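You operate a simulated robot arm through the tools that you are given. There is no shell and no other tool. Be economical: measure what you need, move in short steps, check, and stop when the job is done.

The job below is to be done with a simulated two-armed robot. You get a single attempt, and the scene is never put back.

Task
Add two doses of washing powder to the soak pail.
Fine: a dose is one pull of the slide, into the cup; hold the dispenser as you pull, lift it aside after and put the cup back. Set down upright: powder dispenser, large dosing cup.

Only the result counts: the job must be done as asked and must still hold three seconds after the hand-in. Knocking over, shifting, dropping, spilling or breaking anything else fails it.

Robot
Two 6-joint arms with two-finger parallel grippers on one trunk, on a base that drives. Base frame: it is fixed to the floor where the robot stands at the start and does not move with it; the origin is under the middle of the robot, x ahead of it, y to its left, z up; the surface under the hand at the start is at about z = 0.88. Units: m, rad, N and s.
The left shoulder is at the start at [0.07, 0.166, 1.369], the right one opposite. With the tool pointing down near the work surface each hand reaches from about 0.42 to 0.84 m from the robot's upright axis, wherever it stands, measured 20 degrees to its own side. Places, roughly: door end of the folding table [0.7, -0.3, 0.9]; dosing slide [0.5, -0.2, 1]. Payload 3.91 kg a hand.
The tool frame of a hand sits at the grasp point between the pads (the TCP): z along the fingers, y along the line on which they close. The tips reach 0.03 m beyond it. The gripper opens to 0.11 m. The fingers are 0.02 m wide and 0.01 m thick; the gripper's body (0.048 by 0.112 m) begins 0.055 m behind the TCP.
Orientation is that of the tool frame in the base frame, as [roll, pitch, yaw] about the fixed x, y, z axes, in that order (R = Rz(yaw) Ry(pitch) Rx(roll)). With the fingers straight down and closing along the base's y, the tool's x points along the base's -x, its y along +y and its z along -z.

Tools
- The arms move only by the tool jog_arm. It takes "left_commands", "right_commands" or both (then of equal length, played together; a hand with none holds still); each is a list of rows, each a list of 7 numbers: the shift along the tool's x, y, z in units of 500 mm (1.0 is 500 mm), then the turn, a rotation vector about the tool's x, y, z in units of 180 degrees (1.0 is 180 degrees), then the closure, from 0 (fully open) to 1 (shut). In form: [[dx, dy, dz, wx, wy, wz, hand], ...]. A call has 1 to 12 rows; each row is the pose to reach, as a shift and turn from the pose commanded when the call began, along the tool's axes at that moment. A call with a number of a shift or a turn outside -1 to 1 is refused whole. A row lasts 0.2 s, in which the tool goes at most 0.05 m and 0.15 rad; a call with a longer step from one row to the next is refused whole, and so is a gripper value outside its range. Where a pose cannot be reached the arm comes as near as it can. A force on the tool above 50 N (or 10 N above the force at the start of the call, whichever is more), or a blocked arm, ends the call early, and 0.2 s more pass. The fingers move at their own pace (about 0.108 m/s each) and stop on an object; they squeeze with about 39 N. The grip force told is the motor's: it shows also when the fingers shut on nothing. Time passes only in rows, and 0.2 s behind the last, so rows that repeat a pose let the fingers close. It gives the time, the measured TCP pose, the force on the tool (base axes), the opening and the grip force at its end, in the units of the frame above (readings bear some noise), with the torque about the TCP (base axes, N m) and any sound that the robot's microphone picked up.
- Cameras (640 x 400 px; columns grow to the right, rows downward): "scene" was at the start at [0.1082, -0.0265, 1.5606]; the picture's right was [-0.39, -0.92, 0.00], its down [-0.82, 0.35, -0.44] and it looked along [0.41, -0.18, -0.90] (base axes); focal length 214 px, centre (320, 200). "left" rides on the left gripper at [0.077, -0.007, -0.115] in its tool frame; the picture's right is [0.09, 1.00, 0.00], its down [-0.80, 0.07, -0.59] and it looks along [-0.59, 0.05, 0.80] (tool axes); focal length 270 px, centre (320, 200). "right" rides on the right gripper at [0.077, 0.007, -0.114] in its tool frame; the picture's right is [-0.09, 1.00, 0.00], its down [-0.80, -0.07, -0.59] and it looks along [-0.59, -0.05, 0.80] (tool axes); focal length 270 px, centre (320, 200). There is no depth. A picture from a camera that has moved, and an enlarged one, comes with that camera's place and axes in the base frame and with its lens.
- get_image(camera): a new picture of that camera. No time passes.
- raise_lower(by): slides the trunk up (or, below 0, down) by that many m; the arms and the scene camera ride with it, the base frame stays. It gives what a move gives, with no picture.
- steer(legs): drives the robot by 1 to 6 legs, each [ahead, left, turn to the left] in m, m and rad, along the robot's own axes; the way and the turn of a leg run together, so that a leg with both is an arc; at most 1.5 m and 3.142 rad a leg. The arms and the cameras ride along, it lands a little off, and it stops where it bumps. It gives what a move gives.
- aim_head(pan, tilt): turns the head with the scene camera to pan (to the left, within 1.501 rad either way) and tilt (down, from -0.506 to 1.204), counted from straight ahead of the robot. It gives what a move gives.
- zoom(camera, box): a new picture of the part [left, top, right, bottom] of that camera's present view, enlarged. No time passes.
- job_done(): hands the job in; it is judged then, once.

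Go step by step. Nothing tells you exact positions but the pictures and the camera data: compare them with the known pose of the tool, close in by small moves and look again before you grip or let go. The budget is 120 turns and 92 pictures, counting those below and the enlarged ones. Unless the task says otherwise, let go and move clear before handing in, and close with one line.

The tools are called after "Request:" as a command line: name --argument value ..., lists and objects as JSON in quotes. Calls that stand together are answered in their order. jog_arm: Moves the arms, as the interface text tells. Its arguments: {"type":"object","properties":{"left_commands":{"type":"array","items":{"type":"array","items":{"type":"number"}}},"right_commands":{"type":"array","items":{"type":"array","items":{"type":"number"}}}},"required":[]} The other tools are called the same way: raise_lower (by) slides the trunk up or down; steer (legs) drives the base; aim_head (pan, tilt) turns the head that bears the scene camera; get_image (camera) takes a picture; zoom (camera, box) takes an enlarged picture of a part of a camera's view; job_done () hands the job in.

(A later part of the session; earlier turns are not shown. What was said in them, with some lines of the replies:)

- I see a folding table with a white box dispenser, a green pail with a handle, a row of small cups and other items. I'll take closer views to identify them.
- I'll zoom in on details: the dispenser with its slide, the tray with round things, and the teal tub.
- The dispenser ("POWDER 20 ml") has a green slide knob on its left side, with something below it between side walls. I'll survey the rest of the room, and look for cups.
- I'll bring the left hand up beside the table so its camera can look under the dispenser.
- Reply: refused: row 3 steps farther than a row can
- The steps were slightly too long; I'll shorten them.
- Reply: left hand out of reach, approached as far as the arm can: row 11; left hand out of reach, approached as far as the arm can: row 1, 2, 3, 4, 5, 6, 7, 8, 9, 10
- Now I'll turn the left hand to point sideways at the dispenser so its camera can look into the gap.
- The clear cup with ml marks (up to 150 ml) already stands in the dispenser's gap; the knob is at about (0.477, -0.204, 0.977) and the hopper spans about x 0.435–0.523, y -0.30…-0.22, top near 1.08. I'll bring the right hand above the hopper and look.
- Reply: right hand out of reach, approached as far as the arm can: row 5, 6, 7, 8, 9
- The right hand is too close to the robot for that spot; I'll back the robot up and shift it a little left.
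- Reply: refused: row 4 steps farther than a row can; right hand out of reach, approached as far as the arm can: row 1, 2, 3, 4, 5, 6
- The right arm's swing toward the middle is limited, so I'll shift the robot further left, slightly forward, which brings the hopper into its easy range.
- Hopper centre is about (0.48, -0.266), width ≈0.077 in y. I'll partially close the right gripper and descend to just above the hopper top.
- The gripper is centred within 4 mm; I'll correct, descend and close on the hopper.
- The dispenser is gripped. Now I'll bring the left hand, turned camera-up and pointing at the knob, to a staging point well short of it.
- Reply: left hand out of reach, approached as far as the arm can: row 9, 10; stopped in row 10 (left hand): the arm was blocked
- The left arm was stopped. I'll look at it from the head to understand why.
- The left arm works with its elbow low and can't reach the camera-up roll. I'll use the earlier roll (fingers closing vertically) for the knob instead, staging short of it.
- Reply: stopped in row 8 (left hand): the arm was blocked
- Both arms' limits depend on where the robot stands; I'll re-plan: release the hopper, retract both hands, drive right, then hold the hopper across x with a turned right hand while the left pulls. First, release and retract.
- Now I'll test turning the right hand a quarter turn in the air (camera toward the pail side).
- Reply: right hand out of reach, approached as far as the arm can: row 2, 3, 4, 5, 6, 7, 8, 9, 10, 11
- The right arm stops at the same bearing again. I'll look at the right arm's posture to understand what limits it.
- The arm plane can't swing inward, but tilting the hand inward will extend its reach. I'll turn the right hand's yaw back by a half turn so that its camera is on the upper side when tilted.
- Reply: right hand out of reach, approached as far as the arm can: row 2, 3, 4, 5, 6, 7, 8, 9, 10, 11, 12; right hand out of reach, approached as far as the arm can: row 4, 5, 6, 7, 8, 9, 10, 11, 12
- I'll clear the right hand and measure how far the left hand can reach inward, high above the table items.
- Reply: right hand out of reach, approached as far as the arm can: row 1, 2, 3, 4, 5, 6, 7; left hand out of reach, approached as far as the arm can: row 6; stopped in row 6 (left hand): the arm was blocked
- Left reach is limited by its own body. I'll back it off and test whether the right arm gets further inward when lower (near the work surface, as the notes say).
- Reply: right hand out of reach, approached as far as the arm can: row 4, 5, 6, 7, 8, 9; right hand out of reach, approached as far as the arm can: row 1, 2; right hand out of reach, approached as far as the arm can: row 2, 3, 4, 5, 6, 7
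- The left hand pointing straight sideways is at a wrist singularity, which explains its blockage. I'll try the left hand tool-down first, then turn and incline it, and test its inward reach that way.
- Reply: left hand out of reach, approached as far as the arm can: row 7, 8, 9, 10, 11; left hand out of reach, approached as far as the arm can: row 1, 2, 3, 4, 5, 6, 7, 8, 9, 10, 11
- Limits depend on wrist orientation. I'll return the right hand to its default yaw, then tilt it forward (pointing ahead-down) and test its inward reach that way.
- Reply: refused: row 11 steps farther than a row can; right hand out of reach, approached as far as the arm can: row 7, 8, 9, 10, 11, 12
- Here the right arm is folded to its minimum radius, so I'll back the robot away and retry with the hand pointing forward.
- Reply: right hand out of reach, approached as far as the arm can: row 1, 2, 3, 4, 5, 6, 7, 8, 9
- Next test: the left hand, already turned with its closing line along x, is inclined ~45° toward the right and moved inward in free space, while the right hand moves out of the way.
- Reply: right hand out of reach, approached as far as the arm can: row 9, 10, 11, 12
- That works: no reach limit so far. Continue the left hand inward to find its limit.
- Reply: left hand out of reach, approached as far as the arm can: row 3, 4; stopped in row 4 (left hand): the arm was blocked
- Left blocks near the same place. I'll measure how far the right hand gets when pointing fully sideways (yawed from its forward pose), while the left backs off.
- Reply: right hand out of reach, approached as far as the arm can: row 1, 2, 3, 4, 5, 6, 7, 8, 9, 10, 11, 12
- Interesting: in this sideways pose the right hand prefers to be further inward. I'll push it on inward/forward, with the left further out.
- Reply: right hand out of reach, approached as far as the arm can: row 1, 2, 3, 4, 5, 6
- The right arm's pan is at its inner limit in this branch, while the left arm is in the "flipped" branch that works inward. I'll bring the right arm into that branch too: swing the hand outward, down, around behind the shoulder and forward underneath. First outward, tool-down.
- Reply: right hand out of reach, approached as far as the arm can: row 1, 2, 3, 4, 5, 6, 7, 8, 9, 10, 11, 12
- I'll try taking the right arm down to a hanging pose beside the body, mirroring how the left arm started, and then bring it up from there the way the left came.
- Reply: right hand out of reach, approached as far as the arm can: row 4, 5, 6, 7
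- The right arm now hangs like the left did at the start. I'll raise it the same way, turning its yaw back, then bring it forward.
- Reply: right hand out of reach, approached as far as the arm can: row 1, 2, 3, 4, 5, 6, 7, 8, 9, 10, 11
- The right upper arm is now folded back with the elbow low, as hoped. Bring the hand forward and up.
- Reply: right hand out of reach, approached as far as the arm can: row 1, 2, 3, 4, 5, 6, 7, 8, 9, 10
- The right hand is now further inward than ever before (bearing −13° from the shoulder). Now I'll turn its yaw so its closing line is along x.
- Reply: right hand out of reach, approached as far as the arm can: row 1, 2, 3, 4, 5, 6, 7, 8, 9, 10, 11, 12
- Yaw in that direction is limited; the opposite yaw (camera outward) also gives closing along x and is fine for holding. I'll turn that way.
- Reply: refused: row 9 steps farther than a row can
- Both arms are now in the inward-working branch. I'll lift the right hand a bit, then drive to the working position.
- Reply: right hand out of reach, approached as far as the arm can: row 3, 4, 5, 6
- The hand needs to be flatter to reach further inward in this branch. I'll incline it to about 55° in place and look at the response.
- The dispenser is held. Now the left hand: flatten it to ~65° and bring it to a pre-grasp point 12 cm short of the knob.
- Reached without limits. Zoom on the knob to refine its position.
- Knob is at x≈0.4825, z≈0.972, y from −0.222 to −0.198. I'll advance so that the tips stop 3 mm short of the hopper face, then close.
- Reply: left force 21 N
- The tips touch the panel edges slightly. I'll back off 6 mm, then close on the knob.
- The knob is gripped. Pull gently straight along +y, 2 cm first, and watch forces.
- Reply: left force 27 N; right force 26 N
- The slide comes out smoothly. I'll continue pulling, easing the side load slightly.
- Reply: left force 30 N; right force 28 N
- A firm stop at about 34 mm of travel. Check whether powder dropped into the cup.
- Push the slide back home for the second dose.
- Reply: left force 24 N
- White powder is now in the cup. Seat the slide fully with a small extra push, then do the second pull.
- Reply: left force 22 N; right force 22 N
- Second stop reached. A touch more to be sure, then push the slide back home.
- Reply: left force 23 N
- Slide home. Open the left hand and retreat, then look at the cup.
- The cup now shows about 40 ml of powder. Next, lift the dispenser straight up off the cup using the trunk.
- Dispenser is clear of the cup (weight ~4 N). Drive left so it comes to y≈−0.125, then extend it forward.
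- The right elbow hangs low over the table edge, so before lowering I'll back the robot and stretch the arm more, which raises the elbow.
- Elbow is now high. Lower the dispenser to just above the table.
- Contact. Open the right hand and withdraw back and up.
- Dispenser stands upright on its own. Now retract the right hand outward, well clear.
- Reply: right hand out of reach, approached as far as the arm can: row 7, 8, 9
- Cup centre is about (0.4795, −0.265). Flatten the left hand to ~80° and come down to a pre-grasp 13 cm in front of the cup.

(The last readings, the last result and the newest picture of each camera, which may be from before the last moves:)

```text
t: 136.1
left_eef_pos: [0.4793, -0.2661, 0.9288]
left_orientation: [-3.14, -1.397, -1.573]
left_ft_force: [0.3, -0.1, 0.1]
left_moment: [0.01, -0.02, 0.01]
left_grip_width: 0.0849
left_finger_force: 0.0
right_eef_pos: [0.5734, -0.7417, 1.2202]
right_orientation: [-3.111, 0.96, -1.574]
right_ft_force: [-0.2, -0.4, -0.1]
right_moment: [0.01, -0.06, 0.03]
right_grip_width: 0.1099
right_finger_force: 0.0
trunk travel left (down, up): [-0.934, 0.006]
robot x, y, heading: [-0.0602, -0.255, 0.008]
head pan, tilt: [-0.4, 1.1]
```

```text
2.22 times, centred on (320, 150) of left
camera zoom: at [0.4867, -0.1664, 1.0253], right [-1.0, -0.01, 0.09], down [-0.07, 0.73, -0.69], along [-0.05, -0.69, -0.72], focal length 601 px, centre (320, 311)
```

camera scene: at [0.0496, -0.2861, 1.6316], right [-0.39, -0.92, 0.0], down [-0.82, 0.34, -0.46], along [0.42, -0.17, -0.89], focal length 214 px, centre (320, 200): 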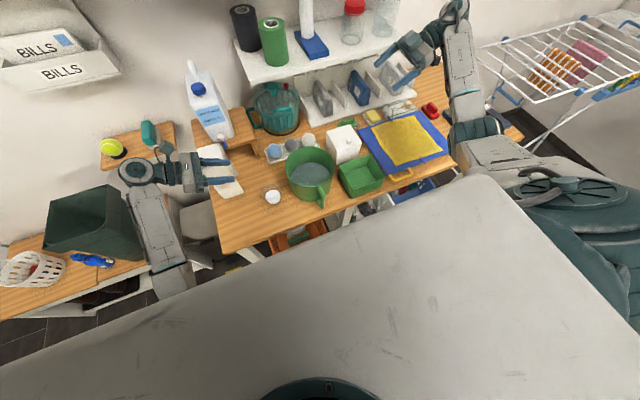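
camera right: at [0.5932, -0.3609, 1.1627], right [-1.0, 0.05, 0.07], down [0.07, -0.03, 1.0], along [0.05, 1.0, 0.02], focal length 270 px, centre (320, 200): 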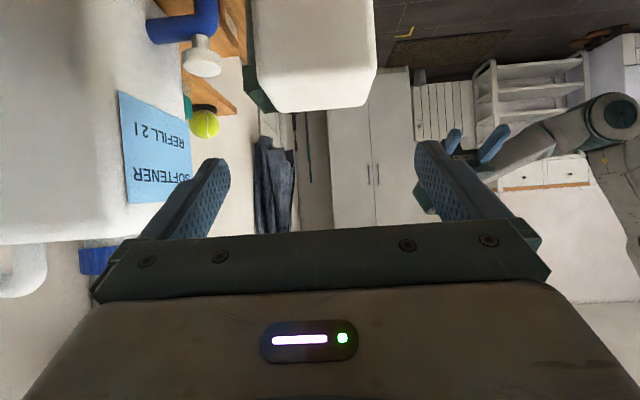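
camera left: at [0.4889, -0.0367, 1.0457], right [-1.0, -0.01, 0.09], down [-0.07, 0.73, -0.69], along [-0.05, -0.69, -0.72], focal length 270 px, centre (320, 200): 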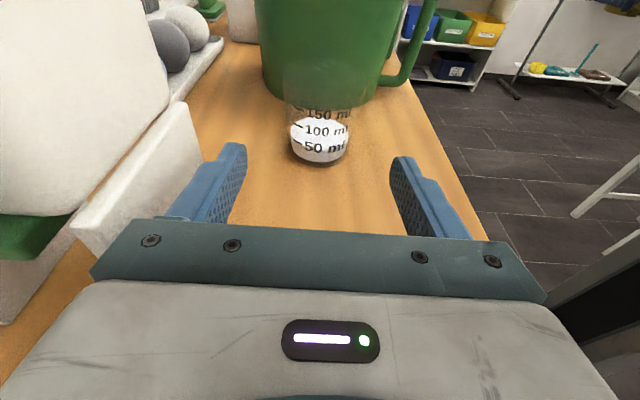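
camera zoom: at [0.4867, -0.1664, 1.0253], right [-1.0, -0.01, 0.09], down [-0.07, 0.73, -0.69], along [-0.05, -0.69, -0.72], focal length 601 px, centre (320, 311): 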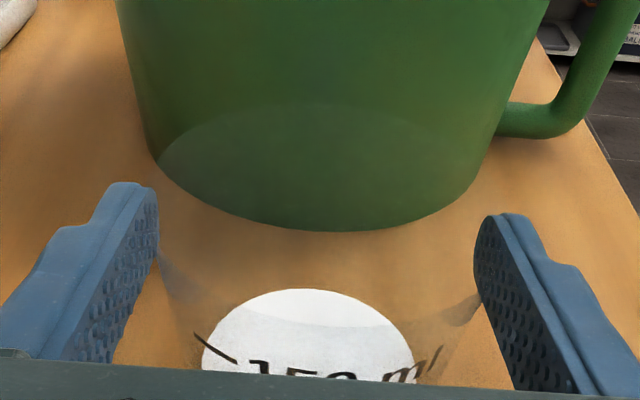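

The cup is centred between the fingers. Close.

Request:
jog_arm --left_commands '[[0, 0, 0, 0, 0, 0, 0.6], [0, 0, 0, 0, 0, 0, 0.6], [0, 0, 0, 0, 0, 0, 0.6]]'

```text
t: 136.9
left_eef_pos: [0.4789, -0.2659, 0.9288]
left_orientation: [-3.139, -1.397, -1.574]
left_ft_force: [0.0, 1.3, -0.2]
left_moment: [0.04, -0.04, 0.0]
left_grip_width: 0.0681
left_finger_force: 39.4
right_eef_pos: [0.574, -0.7417, 1.2208]
right_orientation: [-3.111, 0.961, -1.575]
right_ft_force: [0.4, 0.0, -0.4]
right_moment: [0.0, 0.03, 0.01]
right_grip_width: 0.1098
right_finger_force: 0.0
trunk travel left (down, up): [-0.934, 0.006]
robot x, y, heading: [-0.0552, -0.2563, 0.002]
head pan, tilt: [-0.4, 1.1]
```

Lift the cup straight up by 19 cm.

Request:
jog_arm --left_commands '[[0.04, 0, -0.007, 0, 0, 0, 0.6], [0.09, 0, -0.016, 0, 0, 0, 0.6], [0.15, 0, -0.026, 0, 0, 0, 0.6], [0.21, 0, -0.037, 0, 0, 0, 0.6], [0.27, 0, -0.048, 0, 0, 0, 0.6], [0.33, 0, -0.058, 0, 0, 0, 0.6], [0.374, 0, -0.066, 0, 0, 0, 0.6], [0.374, 0, -0.066, 0, 0, 0, 0.6]]'

Request:
get_image --camera "left"

```text
t: 138.7
left_eef_pos: [0.4787, -0.2665, 1.1196]
left_orientation: [-3.139, -1.395, -1.573]
left_ft_force: [-0.3, 0.7, -1.5]
left_moment: [-0.02, -0.02, -0.01]
left_grip_width: 0.0679
left_finger_force: 38.9
right_eef_pos: [0.5741, -0.7417, 1.2197]
right_orientation: [-3.109, 0.96, -1.574]
right_ft_force: [0.2, 0.1, 0.0]
right_moment: [0.02, 0.0, 0.0]
right_grip_width: 0.1098
right_finger_force: 0.1
trunk travel left (down, up): [-0.934, 0.006]
robot x, y, heading: [-0.0529, -0.2582, 0.005]
head pan, tilt: [-0.4, 1.1]
```

```text
21 pictures are left
camera left: at [0.4858, -0.1663, 1.2154], right [-1.0, -0.01, 0.09], down [-0.07, 0.73, -0.69], along [-0.05, -0.69, -0.72], focal length 270 px, centre (320, 200)
```

left: 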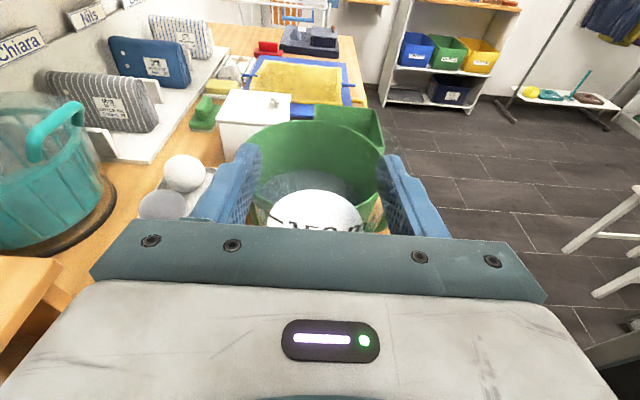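

The cup is held steady above the pail rim height. Drive right to bring it over the pail.

Request:
steer --legs '[[0.02, -0.148, 0]]'

Request:
get_image --camera "left"

Request:
get_image --camera "scene"

```text
t: 140.0
left_eef_pos: [0.4983, -0.4103, 1.1199]
left_orientation: [-3.137, -1.398, -1.578]
left_ft_force: [0.5, 0.6, -0.1]
left_moment: [0.02, 0.01, -0.01]
left_grip_width: 0.0681
left_finger_force: 38.6
right_eef_pos: [0.5926, -0.887, 1.2217]
right_orientation: [-3.108, 0.96, -1.573]
right_ft_force: [-0.2, 0.6, -0.4]
right_moment: [-0.03, -0.02, 0.01]
right_grip_width: 0.1099
right_finger_force: 0.1
trunk travel left (down, up): [-0.934, 0.006]
robot x, y, heading: [-0.0346, -0.4049, 0.002]
head pan, tilt: [-0.4, 1.1]
```

```text
20 pictures are left
camera left: at [0.5055, -0.3112, 1.2151], right [-1.0, -0.01, 0.09], down [-0.07, 0.72, -0.69], along [-0.05, -0.69, -0.72], focal length 270 px, centre (320, 200)
```

left: 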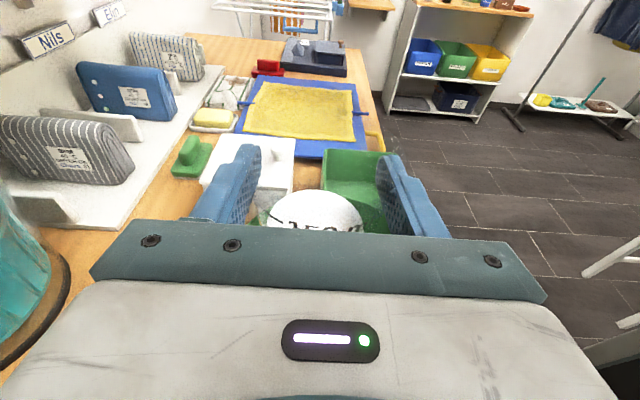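

```text
19 pictures are left
camera scene: at [0.0734, -0.4288, 1.6314], right [-0.39, -0.92, 0.0], down [-0.82, 0.34, -0.45], along [0.42, -0.18, -0.89], focal length 214 px, centre (320, 200)
```

scene: 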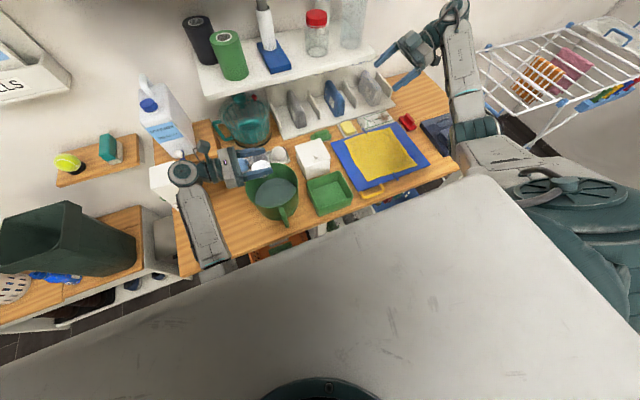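

Request:
zoom --camera "scene" --box '[180, 110, 340, 250]'

```text
2.86 times, centred on (260, 180) of scene
camera zoom: at [0.0734, -0.4288, 1.6314], right [-0.39, -0.92, 0.0], down [-0.82, 0.34, -0.45], along [0.42, -0.18, -0.89], focal length 613 px, centre (491, 257)
```

zoom: 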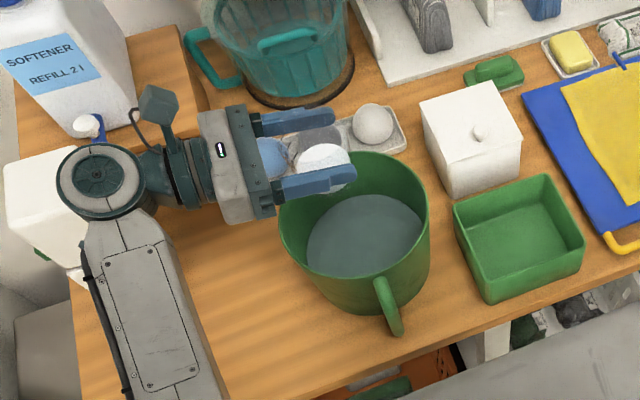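

Cup is within ~2 cm of the pail centre. Begin pouring by rolling the hand; first 65°.

Request:
jog_arm --left_commands '[[0, 0, 0, 0, 0, 0.04, 0.6], [0, 0, 0, 0, 0, 0.08, 0.6], [0, 0, 0, 0, 0, 0.12, 0.6], [0, 0, 0, 0, 0, 0.16, 0.6], [0, 0, 0, 0, 0, 0.2, 0.6], [0, 0, 0, 0, 0, 0.23, 0.6], [0, 0, 0, 0, 0, 0.26, 0.6], [0, 0, 0, 0, 0, 0.285, 0.6], [0, 0, 0, 0, 0, 0.31, 0.6], [0, 0, 0, 0, 0, 0.335, 0.6], [0, 0, 0, 0, 0, 0.36, 0.6]]'

Request:
zoom --camera "scene" --box '[180, 110, 340, 250]'

```text
t: 142.4
left_eef_pos: [0.499, -0.4127, 1.1185]
left_orientation: [-1.764, -0.433, -3.061]
left_ft_force: [-0.5, -0.4, -0.9]
left_moment: [0.01, 0.01, -0.04]
left_grip_width: 0.0682
left_finger_force: 39.1
right_eef_pos: [0.5944, -0.8895, 1.2208]
right_orientation: [-3.111, 0.961, -1.574]
right_ft_force: [0.4, 0.3, -0.4]
right_moment: [-0.02, 0.02, -0.03]
right_grip_width: 0.1099
right_finger_force: 0.0
trunk travel left (down, up): [-0.934, 0.006]
robot x, y, heading: [-0.0383, -0.4091, 0.002]
head pan, tilt: [-0.4, 1.1]
```

```text
2.86 times, centred on (260, 180) of scene
camera zoom: at [0.0739, -0.4325, 1.6312], right [-0.39, -0.92, 0.0], down [-0.82, 0.34, -0.45], along [0.42, -0.18, -0.89], focal length 613 px, centre (491, 257)
```

zoom: 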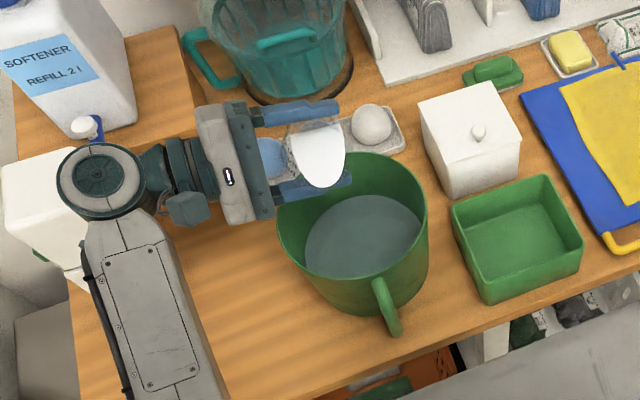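

Roll is fine and the mouth points over the pail. Continue to ~126°.

Request:
jog_arm --left_commands '[[0, 0, 0, 0, 0, 0.03, 0.6], [0, 0, 0, 0, 0, 0.06, 0.6], [0, 0, 0, 0, 0, 0.09, 0.6], [0, 0, 0, 0, 0, 0.12, 0.6], [0, 0, 0, 0, 0, 0.15, 0.6], [0, 0, 0, 0, 0, 0.18, 0.6], [0, 0, 0, 0, 0, 0.21, 0.6], [0, 0, 0, 0, 0, 0.24, 0.6], [0, 0, 0, 0, 0, 0.27, 0.6], [0, 0, 0, 0, 0, 0.3, 0.6], [0, 0, 0, 0, 0, 0.34, 0.6], [0, 0, 0, 0, 0, 0.34, 0.6]]'

Request:
zoom --camera "scene" --box '[180, 110, 340, 250]'

```text
t: 145.0
left_eef_pos: [0.4988, -0.4146, 1.1199]
left_orientation: [-1.788, 0.619, 3.014]
left_ft_force: [0.1, 0.6, -0.5]
left_moment: [0.02, 0.03, -0.03]
left_grip_width: 0.0678
left_finger_force: 39.4
right_eef_pos: [0.5935, -0.8899, 1.2211]
right_orientation: [-3.112, 0.961, -1.575]
right_ft_force: [0.0, -0.6, -0.4]
right_moment: [0.03, 0.01, 0.0]
right_grip_width: 0.11
right_finger_force: 0.1
trunk travel left (down, up): [-0.934, 0.006]
robot x, y, heading: [-0.0359, -0.4048, 0.006]
head pan, tilt: [-0.4, 1.1]
```

```text
2.86 times, centred on (260, 180) of scene
camera zoom: at [0.0739, -0.4326, 1.6312], right [-0.39, -0.92, 0.0], down [-0.82, 0.34, -0.45], along [0.42, -0.18, -0.89], focal length 613 px, centre (491, 257)
```

zoom: 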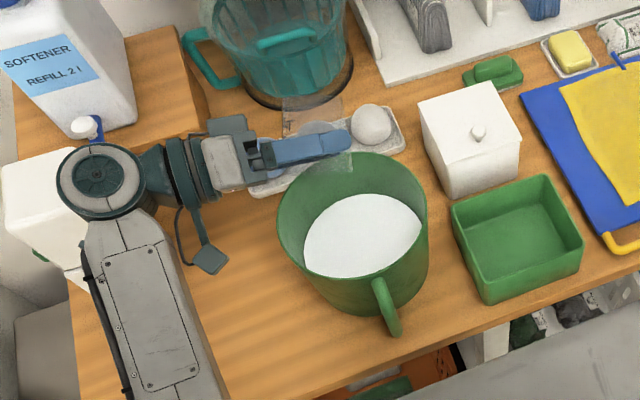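

The powder is in the pail. Tilt a little further and hold a moment to empty the cup fully, then roll part-way back.

Request:
jog_arm --left_commands '[[0, 0, 0, 0, 0, 0.04, 0.6], [0, 0, 0, 0, 0, 0.08, 0.6], [0, 0, 0, 0, 0, 0.12, 0.6], [0, 0, 0, 0, 0, 0.12, 0.6], [0, 0, 0, 0, 0, 0.12, 0.6], [0, 0, 0, 0, 0, 0.12, 0.6], [0, 0, 0, 0, 0, 0.12, 0.6], [0, 0, 0, 0, 0, 0.08, 0.6], [0, 0, 0, 0, 0, 0.04, 0.6], [0, 0, 0, 0, 0, 0.0, 0.6]]'

Request:
zoom --camera "scene" --box '[220, 130, 300, 200]'

```text
t: 147.2
left_eef_pos: [0.4975, -0.4139, 1.1193]
left_orientation: [-1.787, 0.617, 3.015]
left_ft_force: [0.2, -0.2, -0.6]
left_moment: [0.03, -0.03, -0.02]
left_grip_width: 0.0678
left_finger_force: 39.0
right_eef_pos: [0.594, -0.8892, 1.2199]
right_orientation: [-3.11, 0.962, -1.575]
right_ft_force: [0.4, 0.4, -0.3]
right_moment: [0.03, -0.02, -0.01]
right_grip_width: 0.1099
right_finger_force: 0.0
trunk travel left (down, up): [-0.934, 0.006]
robot x, y, heading: [-0.0345, -0.4096, 0.003]
head pan, tilt: [-0.4, 1.1]
```

```text
5.71 times, centred on (260, 165) of scene
camera zoom: at [0.0739, -0.4326, 1.6312], right [-0.39, -0.92, 0.0], down [-0.82, 0.34, -0.45], along [0.42, -0.18, -0.89], focal length 1226 px, centre (663, 400)
```

zoom: 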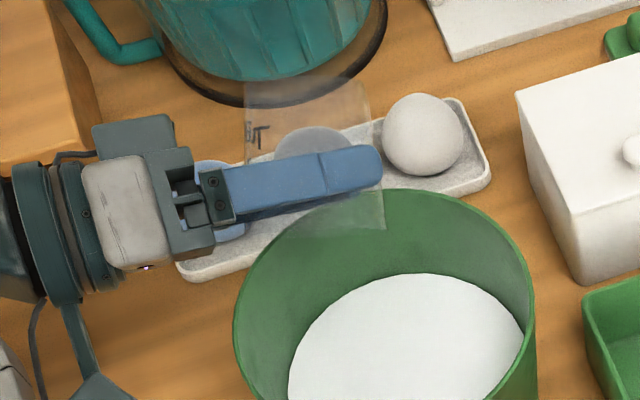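

The cup is empty and clear. Roll it back upright.

Request:
jog_arm --left_commands '[[0, 0, 0, 0, 0, -0.047, 0.6], [0, 0, 0, 0, 0, -0.094, 0.6], [0, 0, 0, 0, 0, -0.141, 0.6], [0, 0, 0, 0, 0, -0.188, 0.6], [0, 0, 0, 0, 0, -0.235, 0.6], [0, 0, 0, 0, 0, -0.282, 0.6], [0, 0, 0, 0, 0, -0.329, 0.6], [0, 0, 0, 0, 0, -0.376, 0.6], [0, 0, 0, 0, 0, -0.423, 0.6], [0, 0, 0, 0, 0, -0.47, 0.6], [0, 0, 0, 0, 0, -0.517, 0.6], [0, 0, 0, 0, 0, -0.564, 0.6]]'

Request:
jog_arm --left_commands '[[0, 0, 0, 0, 0, -0.045, 0.6], [0, 0, 0, 0, 0, -0.09, 0.6], [0, 0, 0, 0, 0, -0.136, 0.6], [0, 0, 0, 0, 0, -0.136, 0.6]]'

Request:
steer --legs '[[-0.02, 0.148, 0]]'

```text
t: 149.8
left_eef_pos: [0.4986, -0.4137, 1.119]
left_orientation: [-1.977, -1.113, -2.773]
left_ft_force: [-0.3, 0.3, -0.5]
left_moment: [0.03, 0.0, -0.02]
left_grip_width: 0.0678
left_finger_force: 38.9
right_eef_pos: [0.5941, -0.8902, 1.2212]
right_orientation: [-3.11, 0.961, -1.573]
right_ft_force: [-0.6, 0.5, 0.2]
right_moment: [0.02, 0.0, 0.01]
right_grip_width: 0.1102
right_finger_force: 0.1
trunk travel left (down, up): [-0.934, 0.006]
robot x, y, heading: [-0.0349, -0.405, 0.005]
head pan, tilt: [-0.4, 1.1]
```

```text
t: 150.8
left_eef_pos: [0.4988, -0.4131, 1.1195]
left_orientation: [3.136, -1.396, -1.566]
left_ft_force: [-0.2, 0.7, -0.5]
left_moment: [0.01, -0.01, -0.01]
left_grip_width: 0.0677
left_finger_force: 39.0
right_eef_pos: [0.5948, -0.8895, 1.2212]
right_orientation: [-3.11, 0.961, -1.574]
right_ft_force: [1.3, -0.5, -0.1]
right_moment: [-0.01, 0.0, -0.04]
right_grip_width: 0.11
right_finger_force: 0.1
trunk travel left (down, up): [-0.934, 0.006]
robot x, y, heading: [-0.0346, -0.4046, 0.001]
head pan, tilt: [-0.4, 1.1]
```

```text
t: 152.2
left_eef_pos: [0.4786, -0.2722, 1.1184]
left_orientation: [3.141, -1.393, -1.577]
left_ft_force: [-0.2, 0.1, -0.4]
left_moment: [0.0, 0.04, 0.02]
left_grip_width: 0.0677
left_finger_force: 38.5
right_eef_pos: [0.5721, -0.7493, 1.2189]
right_orientation: [-3.11, 0.963, -1.578]
right_ft_force: [0.8, 0.2, 1.1]
right_moment: [0.0, -0.01, 0.0]
right_grip_width: 0.1097
right_finger_force: 0.1
trunk travel left (down, up): [-0.934, 0.006]
robot x, y, heading: [-0.055, -0.2611, -0.007]
head pan, tilt: [-0.4, 1.1]
```

Upright again and back over its old spot. Lower it to just above the table.

Request:
jog_arm --left_commands '[[-0.05, 0, -0.002, 0, 0, 0, 0.6], [-0.11, 0, 0.008, 0, 0, 0, 0.6], [-0.17, 0, 0.018, 0, 0, 0, 0.6], [-0.23, 0, 0.029, 0, 0, 0, 0.6], [-0.29, 0, 0.039, 0, 0, 0, 0.6], [-0.34, 0, 0.048, 0, 0, 0, 0.6], [-0.368, 0, 0.053, 0, 0, 0, 0.6], [-0.368, 0, 0.053, 0, 0, 0, 0.6]]'

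Request:
jog_arm --left_commands '[[-0.003, 0, 0.0005, 0, 0, 0, 0.6], [-0.006, 0, 0.001, 0, 0, 0, 0.6], [-0.0075, 0, 0.0013, 0, 0, 0, 0.6]]'

```text
t: 154.0
left_eef_pos: [0.4784, -0.2646, 0.9328]
left_orientation: [-3.136, -1.394, -1.583]
left_ft_force: [-0.3, 0.7, 0.0]
left_moment: [-0.01, 0.03, -0.02]
left_grip_width: 0.0676
left_finger_force: 38.9
right_eef_pos: [0.572, -0.7466, 1.22]
right_orientation: [-3.11, 0.96, -1.576]
right_ft_force: [0.7, 0.0, 0.1]
right_moment: [0.0, 0.0, 0.02]
right_grip_width: 0.1099
right_finger_force: 0.1
trunk travel left (down, up): [-0.934, 0.006]
robot x, y, heading: [-0.0546, -0.2583, -0.003]
head pan, tilt: [-0.4, 1.1]
```

```text
t: 154.8
left_eef_pos: [0.479, -0.2649, 0.9301]
left_orientation: [-3.138, -1.396, -1.579]
left_ft_force: [-0.4, -0.2, -0.2]
left_moment: [0.01, 0.04, 0.04]
left_grip_width: 0.0676
left_finger_force: 39.1
right_eef_pos: [0.5715, -0.7442, 1.2208]
right_orientation: [-3.11, 0.961, -1.575]
right_ft_force: [0.4, 0.3, -0.1]
right_moment: [-0.04, 0.02, 0.01]
right_grip_width: 0.11
right_finger_force: 0.1
trunk travel left (down, up): [-0.934, 0.006]
robot x, y, heading: [-0.054, -0.2617, -0.001]
head pan, tilt: [-0.4, 1.1]
```

Request:
jog_arm --left_commands '[[-0.002, 0, 0.0004, 0, 0, 0, 0.6], [-0.004, 0, 0.0007, 0, 0, 0, 0.6], [-0.004, 0, 0.0007, 0, 0, 0, 0.6]]'

```text
t: 155.6
left_eef_pos: [0.479, -0.2646, 0.9285]
left_orientation: [-3.133, -1.395, -1.585]
left_ft_force: [0.0, 0.9, 5.4]
left_moment: [0.05, -0.03, 0.05]
left_grip_width: 0.0676
left_finger_force: 39.1
right_eef_pos: [0.5714, -0.7453, 1.2207]
right_orientation: [-3.109, 0.959, -1.577]
right_ft_force: [0.2, 1.1, 0.0]
right_moment: [0.02, 0.03, 0.04]
right_grip_width: 0.1097
right_finger_force: 0.0
trunk travel left (down, up): [-0.934, 0.006]
robot x, y, heading: [-0.0562, -0.2579, -0.001]
head pan, tilt: [-0.4, 1.1]
```

The cup touches the table. Open slightly and withdraw straight back.

Request:
jog_arm --left_commands '[[0, 0, 0, 0, 0, 0, 0.23], [0, 0, 0, 0, 0, 0, 0.23], [0, 0, -0.06, 0, 0, 0, 0.23], [0, 0, -0.12, 0, 0, 0, 0.23], [0, 0, -0.18, 0, 0, 0, 0.23], [0, 0, -0.24, 0, 0, 0, 0.23], [0, 0, -0.31, 0, 0, 0, 0.23], [0, 0, -0.38, 0, 0, 0, 0.23], [0, 0, -0.46, 0, 0, 0, 0.23], [0, 0, -0.54, 0, 0, 0, 0.23]]'

Request:
get_image --camera "left"

Request:
zoom --camera "scene" --box '[180, 90, 360, 220]'

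```text
t: 157.8
left_eef_pos: [0.4829, 0.004, 0.9731]
left_orientation: [-3.137, -1.398, -1.579]
left_ft_force: [0.2, -0.5, 0.1]
left_moment: [0.01, -0.01, 0.02]
left_grip_width: 0.0847
left_finger_force: 0.0
right_eef_pos: [0.5719, -0.7446, 1.2207]
right_orientation: [-3.11, 0.96, -1.579]
right_ft_force: [0.4, -0.2, 0.8]
right_moment: [-0.03, 0.01, -0.02]
right_grip_width: 0.11
right_finger_force: 0.0
trunk travel left (down, up): [-0.934, 0.006]
robot x, y, heading: [-0.0551, -0.2573, -0.003]
head pan, tilt: [-0.4, 1.1]
```

```text
14 pictures are left
camera left: at [0.49, 0.1034, 1.0699], right [-1.0, -0.01, 0.09], down [-0.07, 0.72, -0.69], along [-0.06, -0.69, -0.72], focal length 270 px, centre (320, 200)
```

left: 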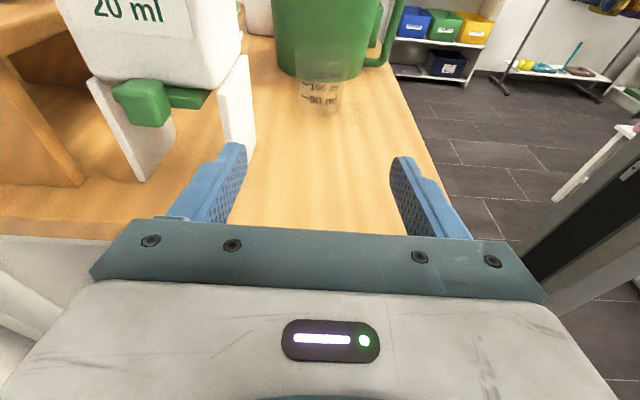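

```text
3.08 times, centred on (270, 155) of scene
camera zoom: at [0.0536, -0.285, 1.6313], right [-0.39, -0.92, 0.0], down [-0.82, 0.35, -0.45], along [0.42, -0.18, -0.89], focal length 660 px, centre (474, 338)
```

zoom: 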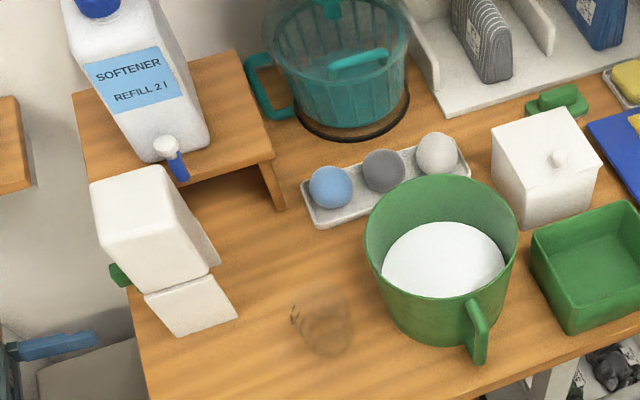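

Both doses are in the soak pail. The empty cup stands upright at its old spot, the dispenser stands upright beside it, and both hands are clear, so I'm handing in.

Request:
job_done

```text
The job is handed in.
```

The job is handed in: I pulled the slide twice, poured both doses from the cup into the soak pail, and set the empty cup and the dispenser down upright. I saw nothing spilled or knocked over in the last pictures.
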